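You operate a simulated robot arm through the tools that you are given. There is no shell and no other tool.

Carry out the task below with a simulated two-armed robot. There is one attempt and no reset: what you move stays moved.

JOB
Steady the pink band pot, pull its plug, then deburr and dry it.
Fine: one hand holds the pot for the pull; plug in the purple tub; yellow brush, then black rag, both back; the brown band pot keeps its plug. Set down upright: yellow brush.

The check looks at the end state, three seconds after you hand in, the way a careful person would. Anything else that was tipped, shoved, dropped, spilled or broken makes it a failure.

ROBOT AND FRAMES
Two 7-joint arms with three-finger grippers on one trunk, on a base that drives. Base frame: it is fixed to the floor where the robot stands at the start and does not move with it; the origin is under the middle of the robot, x ahead of it, y to its left, z up. Units: cm, rad, N and s.
The left shoulder is at the start at [7, 14.6, 113.8], the right one opposite. With the tool pointing down near the work surface each hand reaches from about 30 to 68 cm from the robot's upright axis, wherever it stands, measured 20 degrees to its own side. Places, roughly: black rag [250, 75, 75]; brown band pot (22x18x10 cm) [170, 80, 80]; brown bottle [225, 50, 75]; cream plug [200, 75, 100]; pink band port [210, 80, 90]; pink band pot (22x18x10 cm) [200, 80, 80]; purple plug [175, 75, 100]; purple tub [250, 50, 75]; yellow brush [225, 75, 75]. Payload 2.2 kg a hand.
The tool frame of a hand sits at the grasp point between the pads (the TCP): z along the fingers, y along the line on which they close. The tips reach 2.8 cm beyond it. Largest opening 10.2 cm; the body of the gripper starts 7.1 cm behind the TCP.
Orientation is that of the tool frame in the base frame, as [roll, pitch, yaw] about the fixed x, y, z axes, in that order (R = Rz(yaw) Ry(pitch) Rx(roll)). With the fingers straight down and closing along the base's y, the tool's x points along the base's -x, its y along +y and its z along -z.

CONTROLS
- The arms move only by the tool move_arm. It takes "left_targets", "right_targets" or both (then of equal length, played together; a hand with none holds still); each is a list of rows, each a list of 7 numbers: the opening, from 0 (shut) to 1 (fully open), then the shift along the base's x, y, z in cm, then the turn, a rotation vector about the base's x, y, z in rad. In form: [[claw, dx, dy, dz, rx, ry, rz], ...]. A call has 1 to 20 rows; each row shifts and turns the commanded pose from where the row before left it. A row lasts 0.2 s, in which the tool goes at most 5 cm and 0.15 rad; a call with a longer step from one row to the next is refused whole, and so is a gripper value outside its range. Where a pose cannot be reached the arm comes as near as it can. A force on the tool above 40 N (or 10 N above the force at the start of the call, whichever is more), or a blocked arm, ends the call early, and 0.2 s more pass. Each finger halts on what it meets, pressing with about 39 N; the grip force reading is that of the motor and also rises with nothing between the fingers. The clock runs only during rows and for 0.2 s after the last one: add rows that do not move to give the fingers time. It gives the time, the measured TCP pose, the force on the tool (base axes), the opening and the grip force at its end, in the units of the frame above (readings bear some noise), with the torque about the TCP (base axes, N m) and any sound that the robot's microphone picked up.
- Cameras (640 x 400 px; columns grow to the right, rows downward): "scene" is now at [14.15, -0.07, 137.95]; the picture's right is [-0.14, -0.99, 0.00], its down [-0.54, 0.08, -0.84] and it looks along [0.83, -0.12, -0.54] (base axes); focal length 216 px, centre (320, 200). "left" rides on the left gripper at [7.2, 3.8, -8.6] in its tool frame; the picture's right is [-0.47, 0.89, 0.00], its down [-0.60, -0.32, -0.73] and it looks along [-0.65, -0.34, 0.68] (tool axes); focal length 256 px, centre (320, 200). "right" rides on the right gripper at [6.9, 4.3, -8.6] in its tool frame; the picture's right is [-0.53, 0.85, 0.00], its down [-0.58, -0.36, -0.73] and it looks along [-0.62, -0.39, 0.68] (tool axes); focal length 256 px, centre (320, 200). There is no depth. A picture from a camera that has moved, and an enlarged one, comes with that camera's place and axes in the base frame and with its lens. The place of the scene camera against the robot may be out by one fixed shift of up to 1.8 cm in any direction.
- camera(camera): a new picture of that camera. No time passes.
- slide_trunk(by): slides the trunk up (or, below 0, down) by that many cm; the arms and the scene camera ride with it, the base frame stays. It gives what a move gives, with no picture.
- steer(legs): drives the robot by 1 to 6 legs, each [ahead, left, turn to the left] in cm, cm and rad, along the robot's own axes; the way and the turn of a leg run together, so that a leg with both is an arc; at most 150 cm and 3.142 rad a leg. The arms and the cameras ride along, it lands a little off, and it stops where it bumps. It gives what a move gives.
- turn_head(pan, tilt): turns the head with the scene camera to pan (to the left, within 1.501 rad either way) and tilt (down, from -0.506 to 1.204), counted from straight ahead of the robot. It gives what a move gives.
- close_up(camera, box): a new picture of the part [left, top, right, bottom] of that camera's present view, enlarged. No time passes.
- hand_in(): hands the job in; it is judged then, once.

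Places have to be worked out from the pictures, the camera data and where the tool is seen. Open the grippers and draw the arms clear of the work before you hand the job in, unless the task says otherwise.

The tools are called after "Emit:" by a JSON object that holds its "api" and its "payload". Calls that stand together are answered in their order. move_arm: Moves the arms, as the interface text tells. Its arguments: {"type":"object","properties":{"left_targets":{"type":"array","items":{"type":"array","items":{"type":"number"}}},"right_targets":{"type":"array","items":{"type":"array","items":{"type":"number"}}}},"required":[]} The other tools are called the same way: slide_trunk (by) slides the trunk up or down; steer (legs) drives the base; turn_head (pan, tilt) turns the head that bears the scene camera; camera (camera) takes a picture; close_up (camera, box) takes an enlarged picture of a part of a camera's view; hand_in () hands the job in.

At the start:

```text
time_s: 0.0
left_position: [51.03, 20.77, 113.31]
left_tcp_rot: [3.141, 0.001, -3.14]
left_contact_force: [0.3, -1.5, -0.6]
left_ft_torque: [0.02, -0.01, 0.0]
left_grip_width: 10.2
left_gripper_force: 0.1
right_position: [48.17, -17.36, 126.59]
right_tcp_rot: [3.142, 0.001, 3.138]
right_contact_force: [0.2, 0.5, 0.1]
right_ft_torque: [0.02, -0.01, 0.03]
right_grip_width: 10.19
right_gripper_force: 0.1
trunk travel left (down, up): [-67.5, 26.5]
robot x, y, heading: [0.23, 0.05, 0.002]
head pan, tilt: [-0.14, 0.574]
```

scene: 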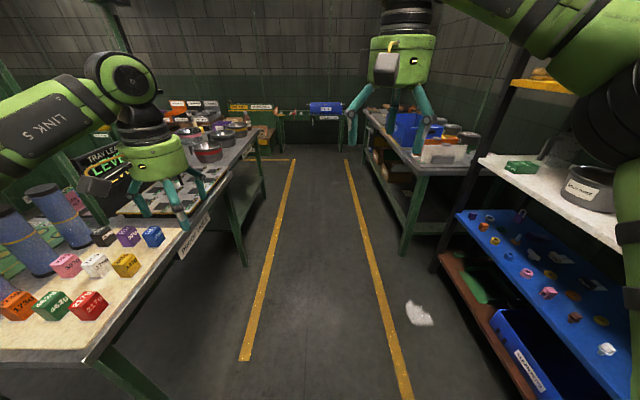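
right: 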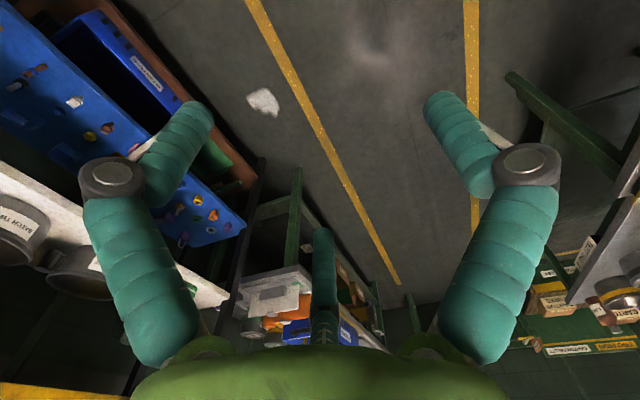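
left: 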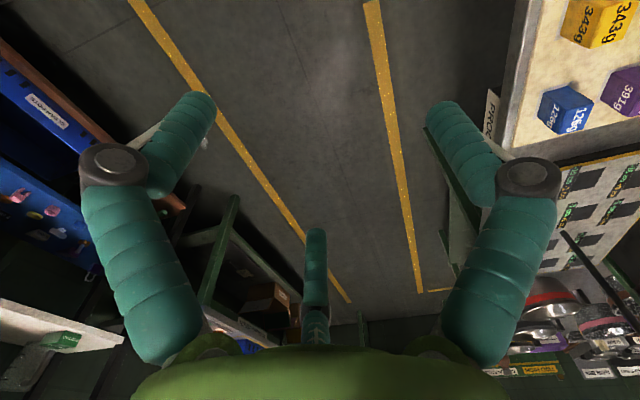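

The pictures show the workbench to the left, with the pots farther ahead at about x 170–250, y 50–80. I take an enlarged look at that part of the bench before driving.

Emit:
{"api": "close_up", "payload": {"camera": "scene", "box": [100, 80, 300, 210]}}

Emit:
{"api": "close_up", "payload": {"camera": "left", "box": [440, 200, 640, 400]}}

```text
3.08 times, centred on (200, 145) of scene
camera zoom: at [14.15, -0.07, 137.95], right [-0.14, -0.99, 0.0], down [-0.54, 0.08, -0.84], along [0.83, -0.12, -0.54], focal length 665 px, centre (689, 369)
```

zoom: 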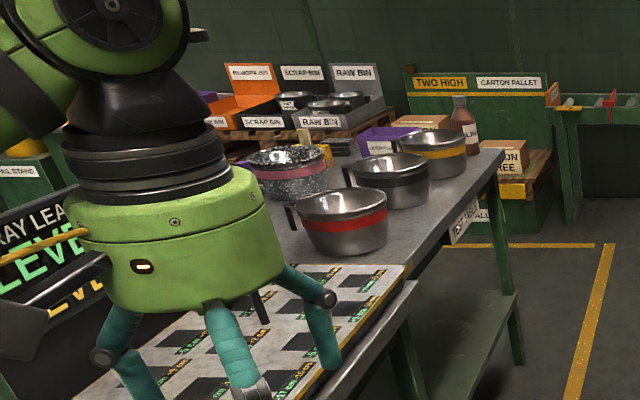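

```text
2.00 times, centred on (540, 300) of left
camera zoom: at [43.89, 24.54, 121.93], right [0.46, 0.89, 0.0], down [0.6, -0.32, 0.73], along [0.65, -0.34, -0.68], focal length 512 px, centre (-120, 0)
```

zoom: 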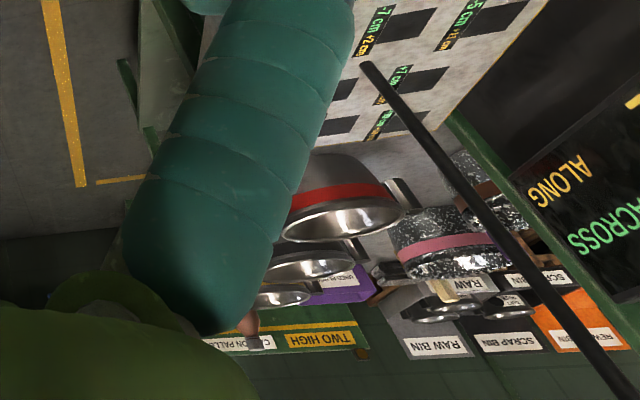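

The pink-band speckled pot stands on the far part of the left bench, with its edge at about y = 30, and the aisle ahead is clear. I drive ahead 130 cm along the aisle, keeping slightly right of the bench edge, then look again.

Emit:
{"api": "steer", "payload": {"legs": [[130, -5, 0]]}}

Emit:
{"api": "turn_head", "payload": {"pan": 0.8, "tilt": 0.6}}

Emit:
{"api": "camera", "payload": {"camera": "scene"}}

```text
time_s: 6.5
left_position: [180.24, 16.89, 113.3]
left_tcp_rot: [3.14, -0.001, -3.13]
left_contact_force: [0.6, 0.5, 0.0]
left_ft_torque: [0.03, -0.01, -0.01]
left_grip_width: 10.22
left_gripper_force: 0.1
right_position: [177.51, -21.19, 126.63]
right_tcp_rot: [3.141, 0.0, -3.131]
right_contact_force: [0.1, 0.2, 0.7]
right_ft_torque: [-0.01, 0.01, 0.01]
right_grip_width: 10.2
right_gripper_force: 0.1
trunk travel left (down, up): [-67.5, 26.5]
robot x, y, heading: [129.25, -4.27, 0.011]
head pan, tilt: [-0.14, 0.574]
```

```text
time_s: 7.7
left_position: [180.26, 16.94, 113.35]
left_tcp_rot: [-3.141, 0.0, -3.131]
left_contact_force: [-0.3, -0.1, -1.6]
left_ft_torque: [-0.01, 0.03, 0.03]
left_grip_width: 10.21
left_gripper_force: 0.1
right_position: [177.69, -21.22, 126.51]
right_tcp_rot: [-3.141, 0.003, -3.133]
right_contact_force: [-0.3, 0.3, -0.1]
right_ft_torque: [0.01, 0.02, -0.02]
right_grip_width: 10.21
right_gripper_force: 0.0
trunk travel left (down, up): [-67.5, 26.5]
robot x, y, heading: [129.13, -4.32, 0.011]
head pan, tilt: [0.799, 0.6]
```

```text
taken
camera scene: at [140.8, 3.25, 137.72], right [0.72, -0.69, 0.0], down [-0.39, -0.41, -0.83], along [0.57, 0.6, -0.56], focal length 216 px, centre (320, 200)
```

scene: 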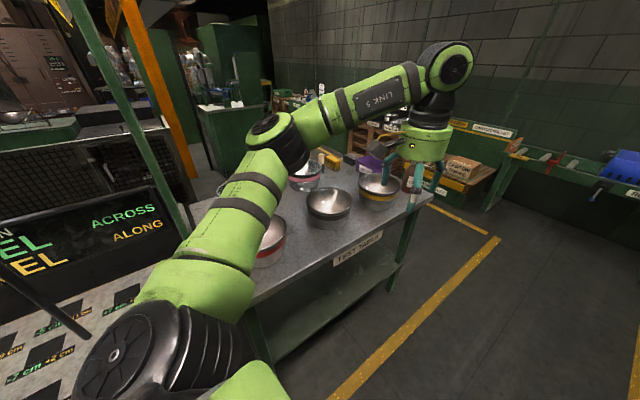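

The three metal pots (red, dark and yellow bands) stand in a front row at y≈50, with the speckled pots behind them. I drive on 80 cm to x≈209, raise the trunk for clearance, then turn left to face the bench.

Emit:
{"api": "slide_trunk", "payload": {"by": 12}}

Emit:
{"api": "steer", "payload": {"legs": [[80, -3, 0], [0, 0, 1.56]]}}

Emit:
{"api": "turn_head", "payload": {"pan": 0.0, "tilt": 0.75}}

Emit:
{"api": "camera", "payload": {"camera": "scene"}}

Emit:
{"api": "camera", "payload": {"camera": "right"}}

Emit:
{"api": "camera", "payload": {"camera": "left"}}

```text
time_s: 9.2
left_position: [180.28, 17.14, 125.34]
left_tcp_rot: [3.141, 0.001, -3.131]
left_contact_force: [-0.6, 0.2, -0.1]
left_ft_torque: [0.02, 0.04, -0.03]
left_grip_width: 10.21
left_gripper_force: 0.1
right_position: [177.66, -21.17, 138.49]
right_tcp_rot: [3.14, 0.003, -3.134]
right_contact_force: [0.6, 0.2, 0.3]
right_ft_torque: [0.03, -0.04, 0.0]
right_grip_width: 10.19
right_gripper_force: 0.0
trunk travel left (down, up): [-79.5, 14.5]
robot x, y, heading: [129.22, -4.28, 0.007]
head pan, tilt: [0.799, 0.6]
```

```text
time_s: 17.3
left_position: [190.87, 44.83, 125.43]
left_tcp_rot: [-3.14, 0.0, -1.599]
left_contact_force: [-0.7, 0.1, -0.2]
left_ft_torque: [-0.01, -0.01, 0.01]
left_grip_width: 10.2
left_gripper_force: 0.1
right_position: [228.92, 40.6, 138.42]
right_tcp_rot: [3.138, 0.001, -1.605]
right_contact_force: [0.0, 0.0, -0.2]
right_ft_torque: [0.02, 0.02, 0.01]
right_grip_width: 10.19
right_gripper_force: 0.1
trunk travel left (down, up): [-79.5, 14.5]
robot x, y, heading: [210.26, -6.78, 1.538]
head pan, tilt: [0.799, 0.6]
```

```text
time_s: 18.4
left_position: [190.86, 44.94, 125.28]
left_tcp_rot: [3.142, -0.001, -1.599]
left_contact_force: [-0.2, 0.2, 0.0]
left_ft_torque: [-0.02, -0.02, -0.03]
left_grip_width: 10.22
left_gripper_force: 0.0
right_position: [228.83, 40.52, 138.54]
right_tcp_rot: [-3.141, 0.001, -1.601]
right_contact_force: [-0.5, -0.8, -0.6]
right_ft_torque: [-0.01, -0.01, -0.01]
right_grip_width: 10.21
right_gripper_force: 0.1
trunk travel left (down, up): [-79.5, 14.5]
robot x, y, heading: [209.99, -6.65, 1.543]
head pan, tilt: [0.0, 0.75]
```

```text
taken
camera scene: at [210.78, 7.58, 148.43], right [1.0, -0.03, 0.0], down [-0.02, -0.68, -0.73], along [0.02, 0.73, -0.68], focal length 216 px, centre (320, 200)
```

scene: 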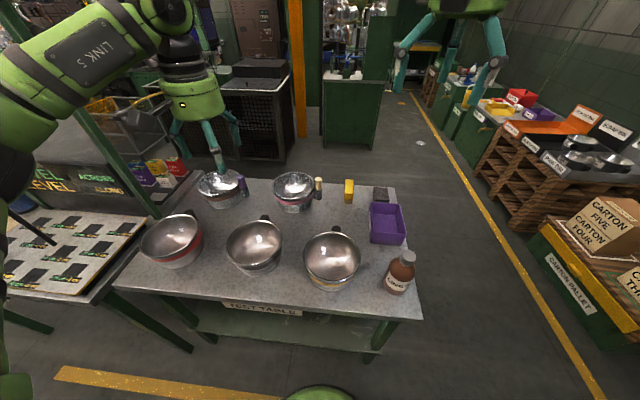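

```text
taken
camera right: at [224.25, 33.83, 147.2], right [-0.83, 0.56, 0.0], down [0.38, 0.56, 0.73], along [0.41, 0.61, -0.68], focal length 256 px, centre (320, 200)
```

right: 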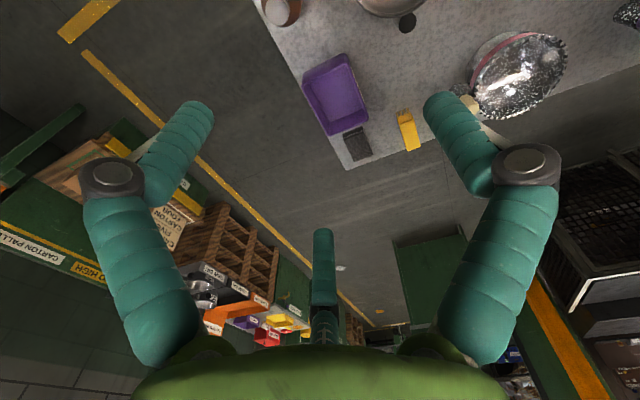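

```text
taken
camera left: at [186.86, 37.7, 133.94], right [-0.87, 0.49, 0.0], down [0.34, 0.59, 0.73], along [0.36, 0.64, -0.68], focal length 256 px, centre (320, 200)
```

left: 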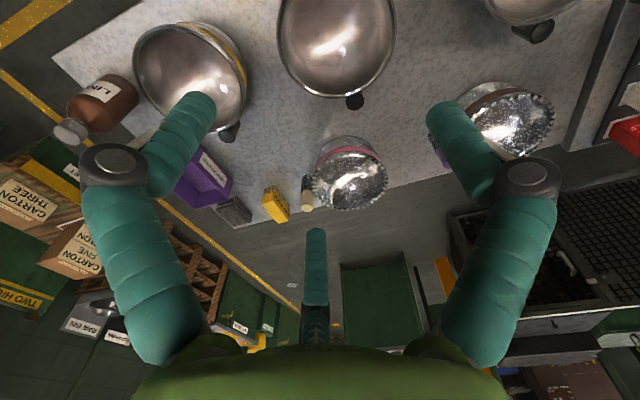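

I can now see the whole test table: pink-band pot at the back, the plug at its right side, then yellow brush, black rag, purple tub and bottle to the right. I enlarge these parts to locate them well.

Emit:
{"api": "close_up", "payload": {"camera": "scene", "box": [260, 155, 420, 255]}}

Emit:
{"api": "close_up", "payload": {"camera": "scene", "box": [180, 155, 340, 255]}}

Emit:
{"api": "close_up", "payload": {"camera": "left", "box": [200, 100, 400, 225]}}

Emit:
{"api": "close_up", "payload": {"camera": "right", "box": [280, 0, 600, 200]}}

```text
4.00 times, centred on (340, 205) of scene
camera zoom: at [210.78, 7.58, 148.43], right [1.0, -0.03, 0.0], down [-0.02, -0.68, -0.73], along [0.02, 0.73, -0.68], focal length 865 px, centre (240, 180)
```

zoom: 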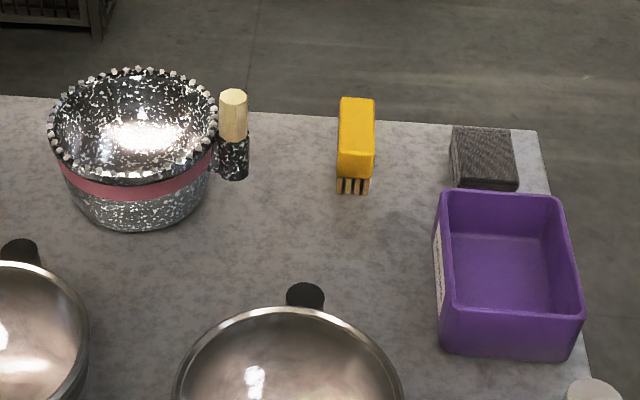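

```text
4.00 times, centred on (260, 205) of scene
camera zoom: at [210.78, 7.58, 148.43], right [1.0, -0.03, 0.0], down [-0.02, -0.68, -0.73], along [0.02, 0.73, -0.68], focal length 865 px, centre (560, 180)
```

zoom: 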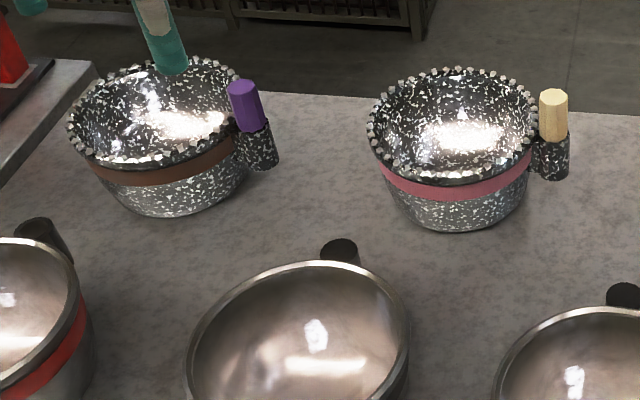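

```text
3.20 times, centred on (300, 162) of left
camera zoom: at [186.86, 37.7, 133.94], right [-0.87, 0.49, 0.0], down [0.34, 0.59, 0.73], along [0.36, 0.64, -0.68], focal length 819 px, centre (384, 320)
```

zoom: 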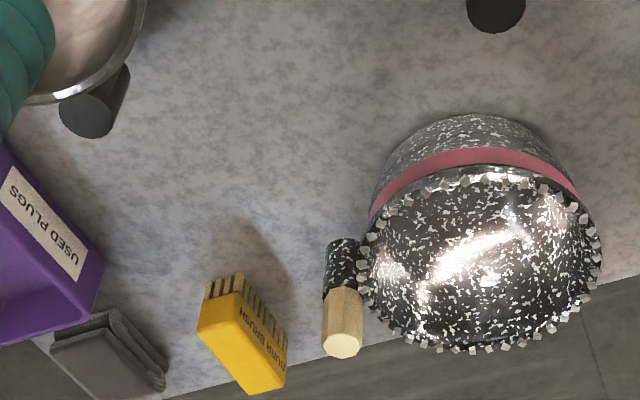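

```text
2.00 times, centred on (440, 100) of right
camera zoom: at [224.25, 33.83, 147.2], right [-0.83, 0.56, 0.0], down [0.38, 0.56, 0.73], along [0.41, 0.61, -0.68], focal length 512 px, centre (80, 400)
```

zoom: 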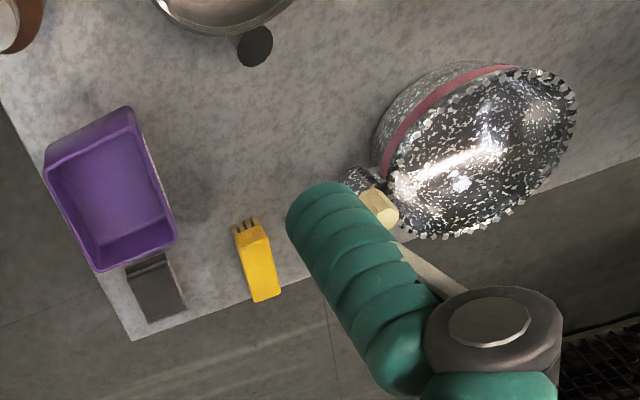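

Rough triangulation puts the plug's top at about (212, 76, 94) and the pot's centre at about (202, 81), with the table turned about −0.14 rad. I look down to see how close the base is to the table, and also how my right hand is placed.

Emit:
{"api": "turn_head", "payload": {"pan": 0.0, "tilt": 1.2}}

Emit:
{"api": "camera", "payload": {"camera": "scene"}}

```text
time_s: 19.3
left_position: [190.88, 44.86, 125.31]
left_tcp_rot: [3.141, 0.002, -1.601]
left_contact_force: [-0.3, 0.0, 0.0]
left_ft_torque: [0.03, 0.01, -0.03]
left_grip_width: 10.2
left_gripper_force: 0.1
right_position: [228.71, 40.54, 138.51]
right_tcp_rot: [3.141, 0.001, -1.605]
right_contact_force: [0.4, 0.9, 0.1]
right_ft_torque: [0.02, 0.0, -0.02]
right_grip_width: 10.22
right_gripper_force: 0.1
trunk travel left (down, up): [-79.5, 14.5]
robot x, y, heading: [210.1, -7.22, 1.54]
head pan, tilt: [0.0, 1.201]
```

```text
taken
camera scene: at [210.7, 4.89, 145.26], right [1.0, -0.03, 0.0], down [-0.03, -0.93, -0.36], along [0.01, 0.36, -0.93], focal length 216 px, centre (320, 200)
```

scene: 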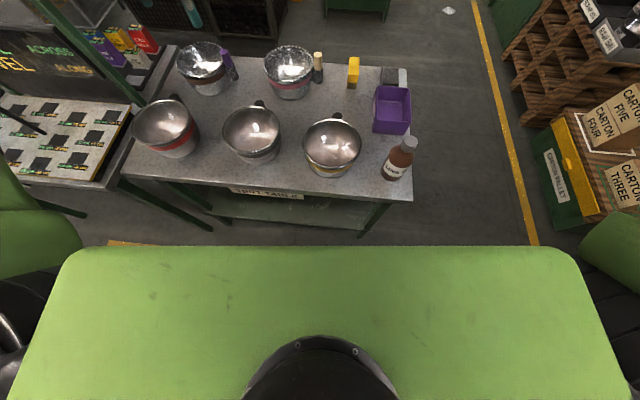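

The chest hides the base below, so I'll creep in later. The hand pictures show three teal fingers, so before working I shut the right gripper in the air to see how the fingers close.

Emit:
{"api": "move_arm", "payload": {"right_targets": [[0, 0, 0, 0, 0, 0, 0], [0, 0, 0, 0, 0, 0, 0], [0, 0, 0, 0, 0, 0, 0], [0, 0, 0, 0, 0, 0, 0]]}}

Emit:
{"api": "camera", "payload": {"camera": "right"}}

Emit:
{"api": "turn_head", "payload": {"pan": 0.0, "tilt": 0.5}}

Emit:
{"api": "camera", "payload": {"camera": "scene"}}

```text
time_s: 20.3
left_position: [190.84, 44.85, 125.31]
left_tcp_rot: [3.14, 0.0, -1.601]
left_contact_force: [-0.4, 0.2, 0.5]
left_ft_torque: [0.02, -0.01, 0.0]
left_grip_width: 10.21
left_gripper_force: 0.1
right_position: [228.8, 40.84, 138.52]
right_tcp_rot: [3.141, 0.0, -1.605]
right_contact_force: [-0.3, 0.2, -0.4]
right_ft_torque: [-0.03, 0.0, 0.01]
right_grip_width: 0.22
right_gripper_force: 31.5
trunk travel left (down, up): [-79.5, 14.5]
robot x, y, heading: [209.77, -6.65, 1.538]
head pan, tilt: [0.0, 1.201]
```

```text
taken
camera right: at [224.25, 33.84, 147.2], right [-0.83, 0.56, 0.0], down [0.38, 0.56, 0.73], along [0.41, 0.61, -0.68], focal length 256 px, centre (320, 200)
```

right: 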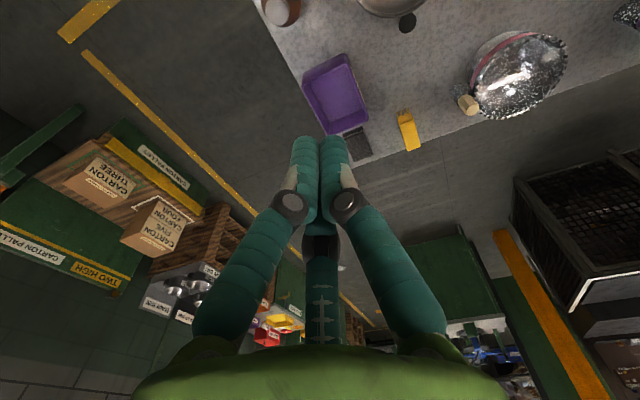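

```text
time_s: 21.4
left_position: [190.85, 44.9, 125.37]
left_tcp_rot: [-3.142, 0.002, -1.6]
left_contact_force: [-0.4, 0.2, 1.7]
left_ft_torque: [-0.04, 0.02, 0.03]
left_grip_width: 10.21
left_gripper_force: 0.1
right_position: [228.87, 40.56, 138.61]
right_tcp_rot: [-3.141, 0.003, -1.603]
right_contact_force: [-0.1, -0.2, 0.9]
right_ft_torque: [0.0, 0.01, 0.03]
right_grip_width: 0.2
right_gripper_force: 31.2
trunk travel left (down, up): [-79.5, 14.5]
robot x, y, heading: [210.49, -7.11, 1.535]
head pan, tilt: [0.0, 0.499]
```

```text
taken
camera scene: at [210.81, 8.39, 150.62], right [1.0, -0.03, 0.0], down [-0.02, -0.48, -0.88], along [0.03, 0.88, -0.48], focal length 216 px, centre (320, 200)
```

scene: 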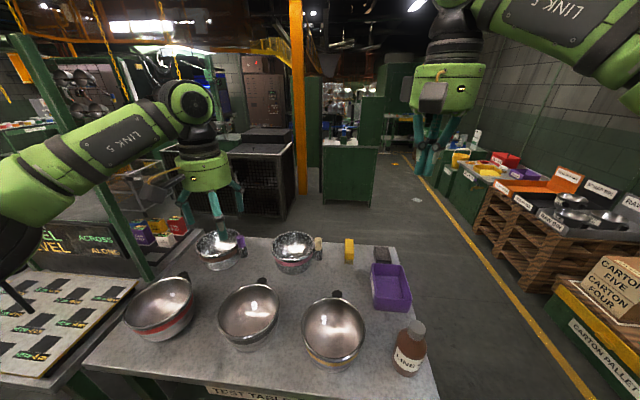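

The fingers close on the tool axis as described. To judge how near the base can come to the table, I turn the raised right hand about the vertical so that its camera looks back at my own base.

Emit:
{"api": "move_arm", "payload": {"right_targets": [[0, 0, 0, 0, 0, 0, 0.15], [0, 0, 0, 0, 0, 0, 0.15], [0, 0, 0, 0, 0, 0, 0.15], [0, 0, 0, 0, 0, 0, 0.15], [0, 0, 0, 0, 0, 0, 0.15], [0, 0, 0, 0, 0, 0, 0.15], [0, 0, 0, 0, 0, 0, 0.15], [0, 0, 0, 0, 0, 0, 0.15], [0, 0, 0, 0, 0, 0, 0.15], [0, 0, 0, 0, 0, 0, 0.15], [0, 0, 0, 0, 0, 0, 0.15], [0, 0, 0, 0, 0, 0, 0.15], [0, 0, 0, 0, 0, 0, 0.15], [0, 0, 0, 0, 0, 0, 0.15], [0, 0, 0, 0, 0, 0, 0.15]]}}

Emit:
{"api": "camera", "payload": {"camera": "right"}}

```text
time_s: 24.6
left_position: [190.71, 44.86, 125.22]
left_tcp_rot: [3.141, 0.001, -1.601]
left_contact_force: [-0.3, -0.6, 0.1]
left_ft_torque: [0.02, -0.03, -0.02]
left_grip_width: 10.19
left_gripper_force: 0.0
right_position: [215.78, 13.06, 124.9]
right_tcp_rot: [-3.142, 0.0, 0.646]
right_contact_force: [0.0, 0.4, 0.2]
right_ft_torque: [0.04, -0.03, 0.01]
right_grip_width: 0.21
right_gripper_force: 31.7
right hand out of reach, approached as far as the arm can: row 4, 5, 6, 7, 8, 9, 10, 11, 12, 13, 14, 15
trunk travel left (down, up): [-79.5, 14.5]
robot x, y, heading: [210.1, -6.88, 1.538]
head pan, tilt: [0.0, 0.499]
```

```text
taken
camera right: at [224.04, 13.77, 133.51], right [0.08, -1.0, 0.0], down [-0.68, -0.06, 0.73], along [-0.73, -0.06, -0.68], focal length 256 px, centre (320, 200)
```

right: 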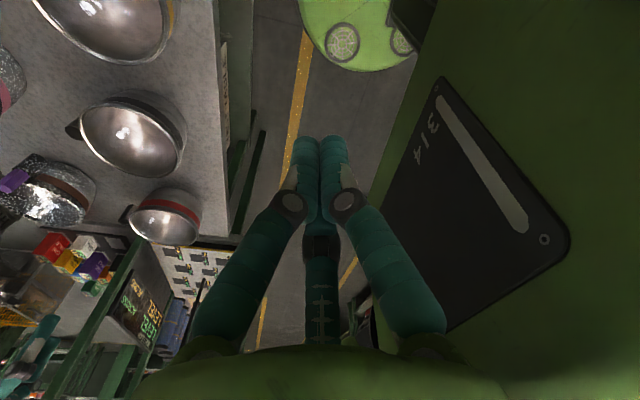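

The base is a round disc of roughly 27–30 cm radius, and the table's lower shelf edge is about 42 cm from my axis, so about 12 cm more forward is safe. I bring the right hand back to its forward pose first.

Emit:
{"api": "move_arm", "payload": {"right_targets": [[0, 0.9, 1.83, 0.9, 0, 0, -0.15], [0, 0.9, 1.83, 0.9, 0, 0, -0.15], [0, 0.9, 1.83, 0.9, 0, 0, -0.15], [0, 0.9, 1.83, 0.9, 0, 0, -0.15], [0, 0.9, 1.83, 0.9, 0, 0, -0.15], [0, 0.9, 1.83, 0.9, 0, 0, -0.15], [0, 0.9, 1.83, 0.9, 0, 0, -0.15], [0, 0.9, 1.83, 0.9, 0, 0, -0.15], [0, 0.9, 1.83, 0.9, 0, 0, -0.15], [0, 0.9, 1.83, 0.9, 0, 0, -0.15], [0, 0.9, 1.83, 0.9, 0, 0, -0.15], [0, 0.9, 1.83, 0.9, 0, 0, -0.15], [0, 0.9, 1.83, 0.9, 0, 0, -0.15], [0, 0.9, 1.83, 0.9, 0, 0, -0.15], [0, 0.9, 1.83, 0.9, 0, 0, -0.15]]}}

Emit:
{"api": "camera", "payload": {"camera": "scene"}}

```text
time_s: 27.8
left_position: [190.73, 45.0, 125.36]
left_tcp_rot: [3.141, 0.0, -1.6]
left_contact_force: [0.1, 1.1, 0.2]
left_ft_torque: [0.03, 0.02, -0.02]
left_grip_width: 10.17
left_gripper_force: 0.1
right_position: [229.41, 40.81, 138.4]
right_tcp_rot: [3.141, 0.001, -1.607]
right_contact_force: [-0.3, 0.1, 0.0]
right_ft_torque: [-0.01, -0.01, 0.03]
right_grip_width: 0.2
right_gripper_force: 31.0
trunk travel left (down, up): [-79.5, 14.5]
robot x, y, heading: [210.29, -7.23, 1.541]
head pan, tilt: [0.0, 0.499]
```

```text
taken
camera scene: at [210.76, 8.46, 150.62], right [1.0, -0.03, 0.0], down [-0.01, -0.48, -0.88], along [0.03, 0.88, -0.48], focal length 216 px, centre (320, 200)
```

scene: 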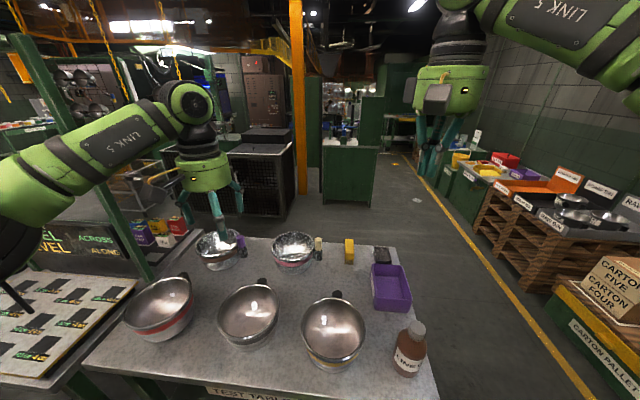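

The right hand is back. Now I take enlarged views from both wrist cameras to triangulate the plug, brush, rag and tub.

Emit:
{"api": "close_up", "payload": {"camera": "right", "box": [280, 0, 600, 200]}}

Emit:
{"api": "close_up", "payload": {"camera": "left", "box": [170, 60, 410, 210]}}

```text
2.00 times, centred on (440, 100) of right
camera zoom: at [224.77, 34.01, 147.03], right [-0.83, 0.56, 0.0], down [0.38, 0.56, 0.73], along [0.41, 0.61, -0.68], focal length 512 px, centre (80, 400)
```

zoom: 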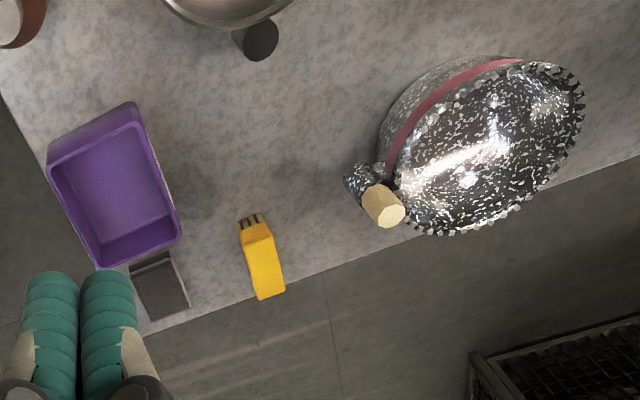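

```text
2.67 times, centred on (290, 135) of left
camera zoom: at [186.8, 37.76, 133.9], right [-0.87, 0.49, 0.0], down [0.33, 0.59, 0.73], along [0.36, 0.64, -0.68], focal length 683 px, centre (400, 373)
```

zoom: 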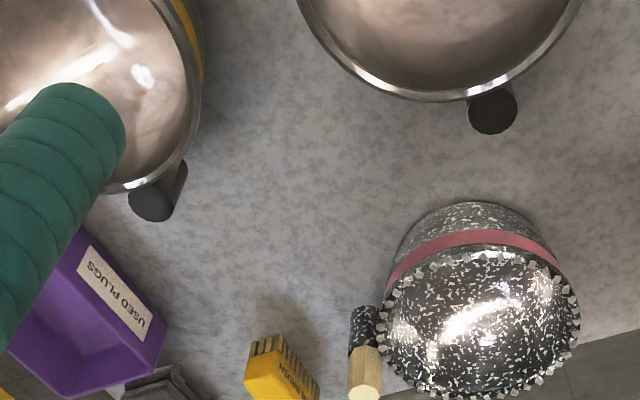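

The plug's top comes out consistently at (211.6, 75.7, 93.9). I zoom further on the brush and rag to understand how they stand.

Emit:
{"api": "close_up", "payload": {"camera": "right", "box": [335, 90, 435, 165]}}

Emit:
{"api": "close_up", "payload": {"camera": "left", "box": [200, 170, 320, 245]}}

Emit:
{"api": "close_up", "payload": {"camera": "scene", "box": [300, 220, 420, 320]}}

Emit:
{"api": "close_up", "payload": {"camera": "right", "box": [440, 10, 600, 130]}}

```text
5.33 times, centred on (385, 128) of right
camera zoom: at [224.77, 34.01, 147.03], right [-0.83, 0.56, 0.0], down [0.38, 0.56, 0.73], along [0.41, 0.61, -0.68], focal length 1365 px, centre (-27, 587)
```

zoom: 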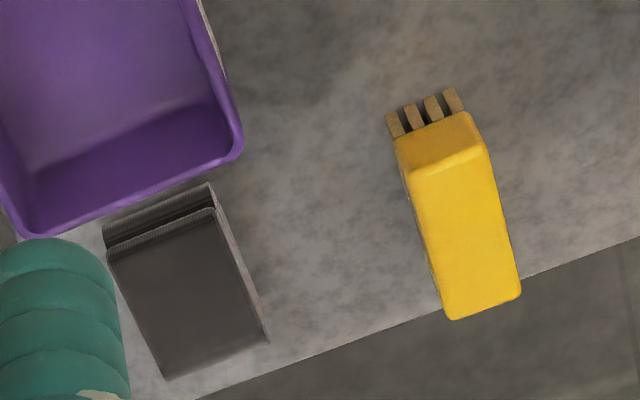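

```text
5.33 times, centred on (260, 208) of left
camera zoom: at [186.8, 37.76, 133.9], right [-0.87, 0.49, 0.0], down [0.33, 0.59, 0.73], along [0.36, 0.64, -0.68], focal length 1365 px, centre (640, 160)
```

zoom: 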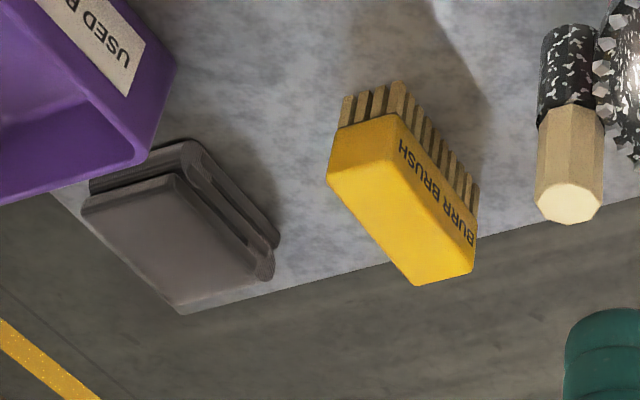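

```text
4.00 times, centred on (360, 270) of scene
camera zoom: at [210.76, 8.46, 150.62], right [1.0, -0.03, 0.0], down [-0.01, -0.48, -0.88], along [0.03, 0.88, -0.48], focal length 865 px, centre (160, -80)
```

zoom: 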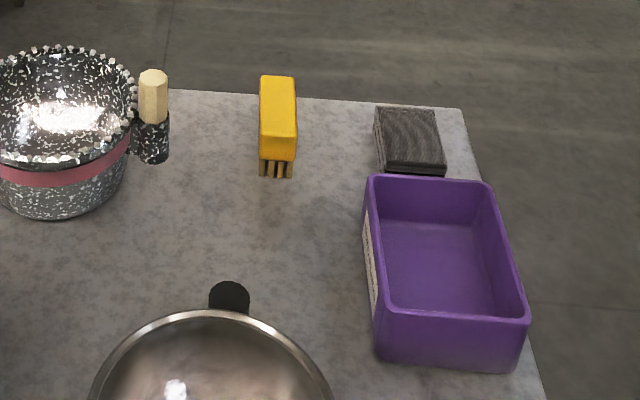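

```text
3.33 times, centred on (520, 70) of right
camera zoom: at [224.77, 34.01, 147.03], right [-0.83, 0.56, 0.0], down [0.38, 0.56, 0.73], along [0.41, 0.61, -0.68], focal length 853 px, centre (-347, 633)
```

zoom: 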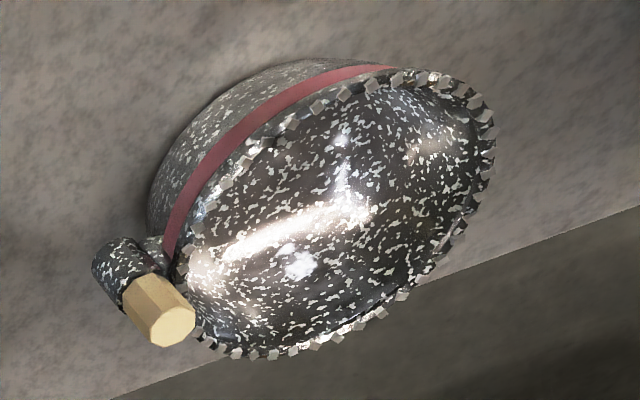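

Everything I need (plug, brush about (225.6, 81, top 85.7), rag, pot) is closer to the table's back edge (about y 93), and the floor behind the table is open. I'll drive around the table's right end and work from the back, starting with a sideways leg to the right and a look.

Emit:
{"api": "steer", "payload": {"legs": [[0, -97, 0]]}}

Emit:
{"api": "camera", "payload": {"camera": "scene"}}

```text
time_s: 32.9
left_position: [288.97, 41.45, 125.41]
left_tcp_rot: [3.141, -0.001, -1.614]
left_contact_force: [0.0, 0.2, 0.1]
left_ft_torque: [0.05, 0.0, 0.01]
left_grip_width: 10.19
left_gripper_force: 0.1
right_position: [327.52, 36.9, 138.37]
right_tcp_rot: [3.141, 0.002, -1.614]
right_contact_force: [0.2, 0.5, 0.0]
right_ft_torque: [0.0, -0.02, 0.01]
right_grip_width: 0.21
right_gripper_force: 31.9
trunk travel left (down, up): [-79.5, 14.5]
robot x, y, heading: [307.32, -10.35, 1.53]
head pan, tilt: [0.0, 0.499]
```

```text
taken
camera scene: at [308.41, 4.74, 150.63], right [1.0, -0.04, 0.0], down [-0.02, -0.48, -0.88], along [0.04, 0.88, -0.48], focal length 216 px, centre (320, 200)
```

scene: 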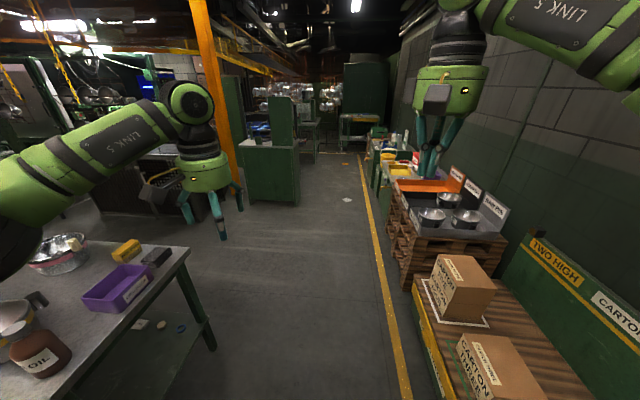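

The way forward between the table and the pallets (x≥385) is clear. I drive ahead 145 cm and turn left about 3.04 rad in place to face the table's back side.

Emit:
{"api": "steer", "payload": {"legs": [[145, 0, 0], [0, 0, 3.04]]}}

Emit:
{"api": "turn_head", "payload": {"pan": -0.5, "tilt": 0.6}}

Emit:
{"api": "camera", "payload": {"camera": "scene"}}

```text
time_s: 47.1
left_position: [324.82, 79.35, 125.3]
left_tcp_rot: [3.141, -0.001, 1.386]
left_contact_force: [-0.4, 0.2, -0.8]
left_ft_torque: [0.03, 0.01, -0.02]
left_grip_width: 10.21
left_gripper_force: 0.1
right_position: [287.35, 89.36, 138.3]
right_tcp_rot: [3.141, 0.001, 1.384]
right_contact_force: [0.2, -0.3, 0.1]
right_ft_torque: [-0.03, 0.03, 0.02]
right_grip_width: 0.21
right_gripper_force: 31.2
trunk travel left (down, up): [-79.5, 14.5]
robot x, y, heading: [313.93, 133.27, -1.755]
head pan, tilt: [0.0, 0.499]
```

```text
time_s: 48.0
left_position: [324.83, 79.36, 125.35]
left_tcp_rot: [3.141, -0.002, 1.385]
left_contact_force: [0.4, 0.1, 0.8]
left_ft_torque: [0.02, 0.01, -0.01]
left_grip_width: 10.2
left_gripper_force: 0.0
right_position: [287.41, 89.43, 138.31]
right_tcp_rot: [3.14, 0.003, 1.385]
right_contact_force: [0.1, -0.2, -0.2]
right_ft_torque: [0.0, -0.02, 0.05]
right_grip_width: 0.19
right_gripper_force: 30.7
trunk travel left (down, up): [-79.5, 14.5]
robot x, y, heading: [313.77, 133.61, -1.758]
head pan, tilt: [-0.499, 0.6]
```

```text
taken
camera scene: at [307.64, 122.87, 149.72], right [-0.77, 0.63, 0.0], down [0.36, 0.44, -0.83], along [-0.52, -0.64, -0.56], focal length 216 px, centre (320, 200)
```

scene: 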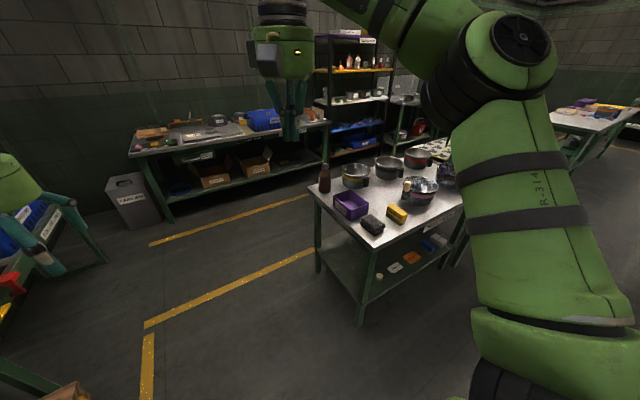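

I'm at (313.8, 133.4) facing −y-ish, and the table lies ahead to the right. Before sliding sideways along −x behind it, I look to the right to confirm the floor is free.

Emit:
{"api": "turn_head", "payload": {"pan": -1.45, "tilt": 0.5}}

Emit:
{"api": "camera", "payload": {"camera": "scene"}}

```text
time_s: 49.2
left_position: [324.8, 79.47, 125.29]
left_tcp_rot: [3.141, 0.0, 1.385]
left_contact_force: [-0.6, 0.0, 0.9]
left_ft_torque: [-0.01, -0.01, 0.01]
left_grip_width: 10.2
left_gripper_force: 0.0
right_position: [287.32, 89.33, 138.44]
right_tcp_rot: [-3.141, 0.002, 1.383]
right_contact_force: [0.0, 0.6, -0.1]
right_ft_torque: [0.02, 0.0, 0.0]
right_grip_width: 0.2
right_gripper_force: 30.8
trunk travel left (down, up): [-79.5, 14.5]
robot x, y, heading: [313.69, 133.41, -1.757]
head pan, tilt: [-1.45, 0.499]
```

```text
taken
camera scene: at [304.14, 130.3, 150.63], right [0.06, 1.0, 0.0], down [0.48, -0.03, -0.88], along [-0.88, 0.06, -0.48], focal length 216 px, centre (320, 200)
```

scene: 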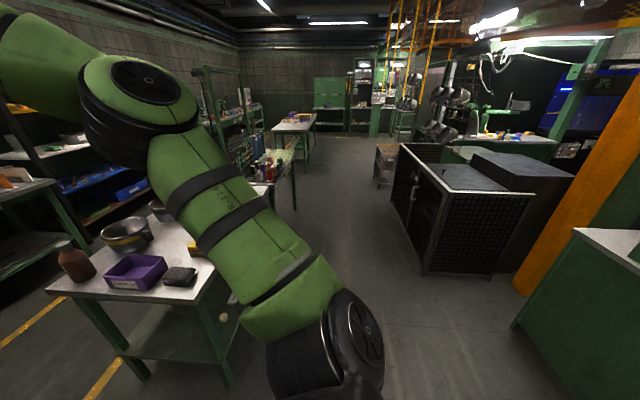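

The floor behind the table is free (the cage corner is at about y 235). I slide right 89 cm with a small forward component to end about 45 cm off the back edge.

Emit:
{"api": "steer", "payload": {"legs": [[12, -90, 0.05]]}}

Emit:
{"api": "turn_head", "payload": {"pan": 0.0, "tilt": 0.95}}

Emit:
{"api": "camera", "payload": {"camera": "scene"}}

Emit:
{"api": "camera", "payload": {"camera": "left"}}

Emit:
{"api": "camera", "payload": {"camera": "right"}}

```text
time_s: 54.0
left_position: [236.42, 82.77, 125.33]
left_tcp_rot: [3.14, 0.0, 1.433]
left_contact_force: [0.2, 0.8, -0.1]
left_ft_torque: [-0.02, 0.02, -0.03]
left_grip_width: 10.17
left_gripper_force: 0.0
right_position: [198.48, 91.12, 138.26]
right_tcp_rot: [3.141, 0.002, 1.432]
right_contact_force: [-0.9, 0.7, -0.9]
right_ft_torque: [0.0, 0.0, -0.03]
right_grip_width: 0.19
right_gripper_force: 31.2
trunk travel left (down, up): [-79.5, 14.5]
robot x, y, heading: [222.93, 135.96, -1.708]
head pan, tilt: [-1.45, 0.499]
```

```text
time_s: 55.6
left_position: [236.37, 82.82, 125.28]
left_tcp_rot: [-3.141, -0.001, 1.433]
left_contact_force: [0.9, -0.1, -0.2]
left_ft_torque: [0.0, 0.03, -0.03]
left_grip_width: 10.21
left_gripper_force: 0.2
right_position: [198.44, 90.99, 138.43]
right_tcp_rot: [3.142, 0.001, 1.433]
right_contact_force: [-0.7, 0.4, 0.3]
right_ft_torque: [-0.03, 0.0, 0.0]
right_grip_width: 0.23
right_gripper_force: 31.4
trunk travel left (down, up): [-79.5, 14.5]
robot x, y, heading: [222.88, 136.17, -1.712]
head pan, tilt: [0.0, 0.949]
```

```text
taken
camera scene: at [221.4, 125.33, 146.88], right [-0.99, 0.14, 0.0], down [0.11, 0.81, -0.58], along [-0.08, -0.58, -0.81], focal length 216 px, centre (320, 200)
```

scene: 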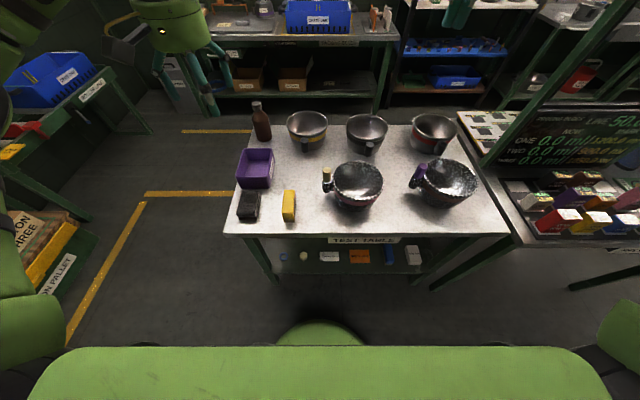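

```text
taken
camera left: at [241.09, 89.39, 133.94], right [0.81, -0.58, 0.0], down [-0.4, -0.55, 0.73], along [-0.43, -0.59, -0.68], focal length 256 px, centre (320, 200)
```

left: 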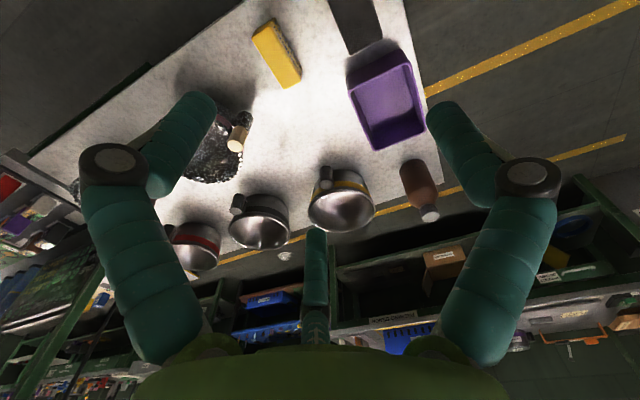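

```text
taken
camera right: at [203.72, 97.24, 147.02], right [0.76, -0.65, 0.0], down [-0.44, -0.52, 0.73], along [-0.47, -0.56, -0.68], focal length 256 px, centre (320, 200)
```

right: 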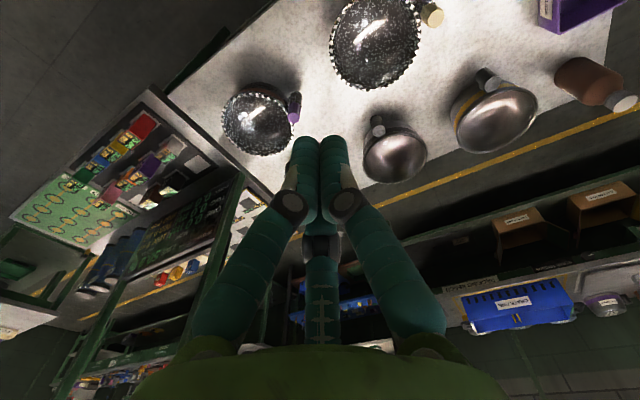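

The table's back edge is now parallel to me, about 43 cm from my axis, and the base front is about 26 cm from the axis. I drive forward 10 cm, then look again.

Emit:
{"api": "steer", "payload": {"legs": [[10, 0, 0]]}}

Emit:
{"api": "camera", "payload": {"camera": "scene"}}

Emit:
{"api": "close_up", "payload": {"camera": "scene", "box": [220, 140, 420, 265]}}

Emit:
{"api": "camera", "payload": {"camera": "right"}}

Emit:
{"api": "camera", "payload": {"camera": "left"}}

```text
time_s: 56.8
left_position: [234.94, 73.21, 125.6]
left_tcp_rot: [-3.142, 0.005, 1.436]
left_contact_force: [0.2, 0.9, 0.6]
left_ft_torque: [-0.03, 0.0, 0.0]
left_grip_width: 10.19
left_gripper_force: 0.1
right_position: [197.25, 81.41, 138.56]
right_tcp_rot: [3.139, 0.006, 1.435]
right_contact_force: [-0.4, 1.0, 0.2]
right_ft_torque: [-0.06, -0.02, 0.01]
right_grip_width: 0.2
right_gripper_force: 31.4
trunk travel left (down, up): [-79.5, 14.5]
robot x, y, heading: [221.53, 126.53, -1.709]
head pan, tilt: [0.0, 0.949]
```

```text
taken
camera scene: at [220.13, 115.84, 146.93], right [-0.99, 0.14, 0.0], down [0.11, 0.8, -0.58], along [-0.08, -0.58, -0.81], focal length 216 px, centre (320, 200)
```

scene: 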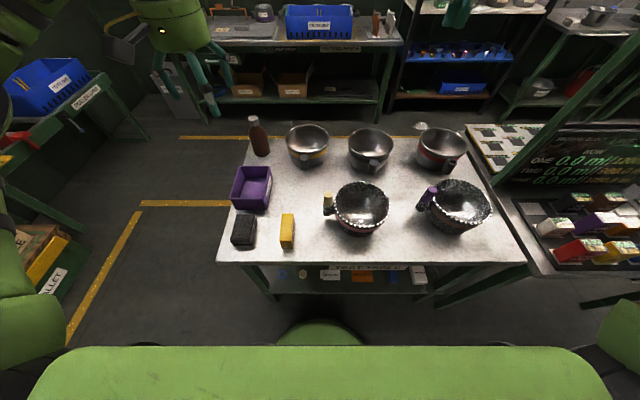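

```text
3.20 times, centred on (320, 202) of scene
camera zoom: at [220.13, 115.84, 146.93], right [-0.99, 0.14, 0.0], down [0.11, 0.8, -0.58], along [-0.08, -0.58, -0.81], focal length 692 px, centre (320, 192)
```

zoom: 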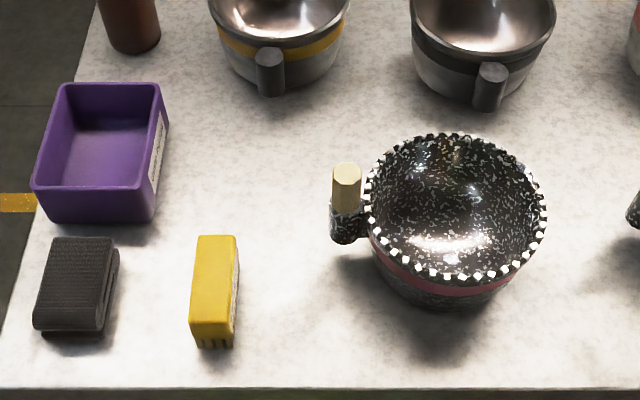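

```text
taken
camera right: at [202.53, 87.74, 147.21], right [0.77, -0.64, 0.0], down [-0.44, -0.52, 0.73], along [-0.47, -0.56, -0.68], focal length 256 px, centre (320, 200)
```

right: 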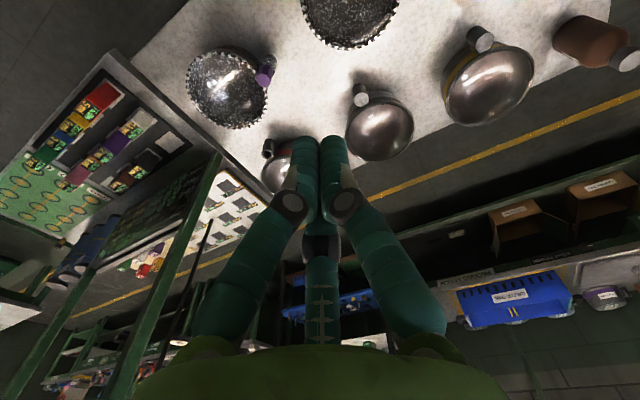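

```text
taken
camera left: at [239.91, 79.93, 134.13], right [0.81, -0.58, 0.0], down [-0.4, -0.55, 0.73], along [-0.42, -0.6, -0.68], focal length 256 px, centre (320, 200)
```

left: 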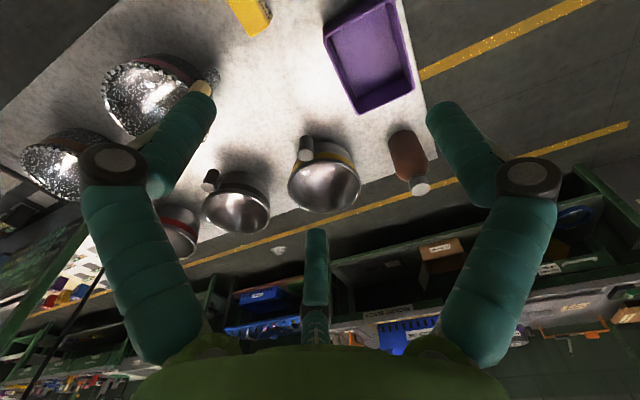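

From behind, everything sits at a comfortable reach: pot centre ≈(201, 78), plug (211.7, 75.7, top 94), brush ≈(226, 81), rag ≈(241, 77), tub ≈(240, 58), table top ≈79. I lower the trunk back by 12 cm for better reach (tips then at about 110, above all things) and look.

Emit:
{"api": "slide_trunk", "payload": {"by": -12}}

Emit:
{"api": "camera", "payload": {"camera": "scene"}}

Emit:
{"api": "close_up", "payload": {"camera": "scene", "box": [300, 160, 460, 260]}}

Emit:
{"api": "close_up", "payload": {"camera": "left", "box": [80, 0, 400, 200]}}

```text
time_s: 58.3
left_position: [235.05, 72.86, 113.33]
left_tcp_rot: [-3.14, 0.002, 1.435]
left_contact_force: [-0.3, -0.3, -0.4]
left_ft_torque: [-0.02, 0.0, 0.0]
left_grip_width: 10.21
left_gripper_force: 0.0
right_position: [197.28, 80.94, 126.4]
right_tcp_rot: [3.139, 0.002, 1.432]
right_contact_force: [-0.1, 1.1, 0.3]
right_ft_torque: [0.02, -0.02, -0.02]
right_grip_width: 0.19
right_gripper_force: 31.3
trunk travel left (down, up): [-67.5, 26.5]
robot x, y, heading: [221.75, 126.21, -1.708]
head pan, tilt: [0.0, 0.949]
```

```text
taken
camera scene: at [220.08, 115.38, 134.88], right [-0.99, 0.14, 0.0], down [0.11, 0.81, -0.58], along [-0.08, -0.58, -0.81], focal length 216 px, centre (320, 200)
```

scene: 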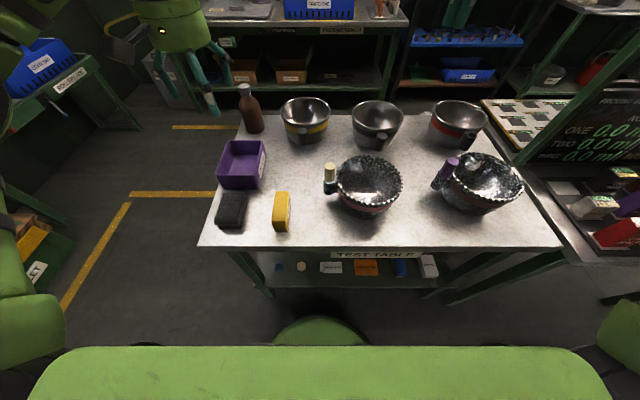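

```text
4.00 times, centred on (380, 210) of scene
camera zoom: at [220.08, 115.38, 134.88], right [-0.99, 0.14, 0.0], down [0.11, 0.81, -0.58], along [-0.08, -0.58, -0.81], focal length 865 px, centre (80, 160)
```

zoom: 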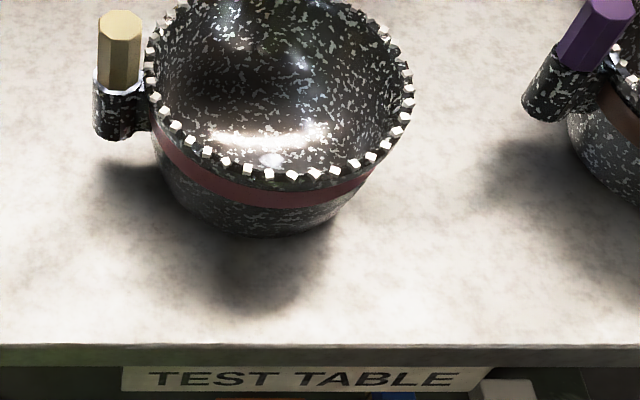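

```text
2.00 times, centred on (240, 100) of left
camera zoom: at [239.86, 79.51, 121.97], right [0.81, -0.58, 0.0], down [-0.4, -0.56, 0.73], along [-0.42, -0.6, -0.68], focal length 512 px, centre (480, 400)
```

zoom: 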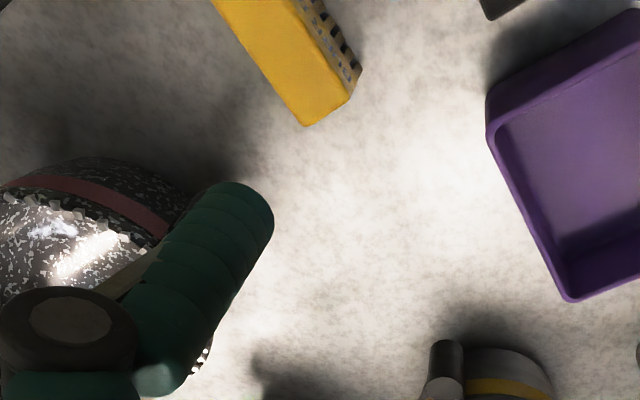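

Trunk is down. I take a tighter scene close-up of the whole pink-band pot, plug and port to fix the rim's place.

Emit:
{"api": "close_up", "payload": {"camera": "scene", "box": [310, 145, 420, 225]}}

Emit:
{"api": "close_up", "payload": {"camera": "right", "box": [240, 0, 440, 120]}}

```text
5.00 times, centred on (365, 185) of scene
camera zoom: at [220.08, 115.38, 134.88], right [-0.99, 0.14, 0.0], down [0.11, 0.81, -0.58], along [-0.08, -0.58, -0.81], focal length 1081 px, centre (95, 275)
```

zoom: 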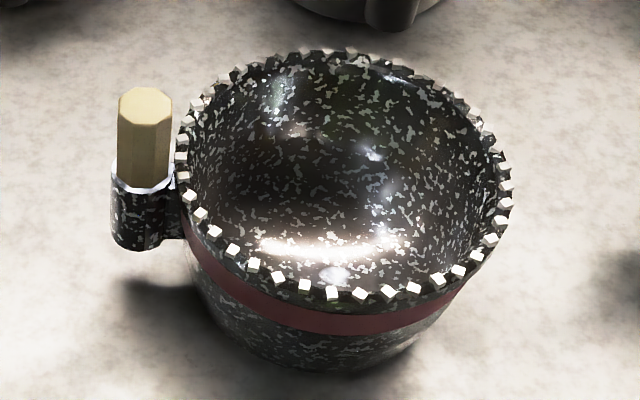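

```text
3.20 times, centred on (340, 60) of right
camera zoom: at [202.47, 87.27, 135.07], right [0.77, -0.64, 0.0], down [-0.44, -0.52, 0.73], along [-0.47, -0.56, -0.68], focal length 819 px, centre (256, 648)
```

zoom: 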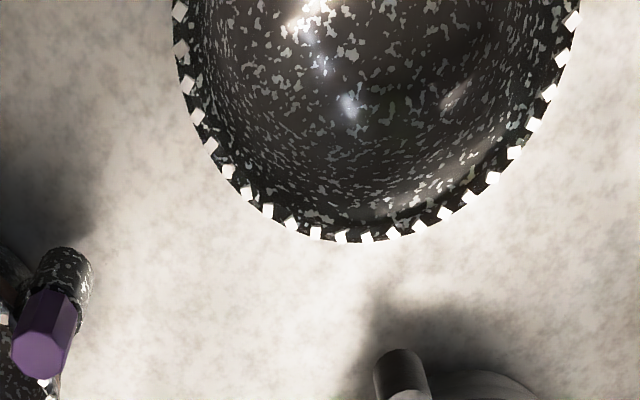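

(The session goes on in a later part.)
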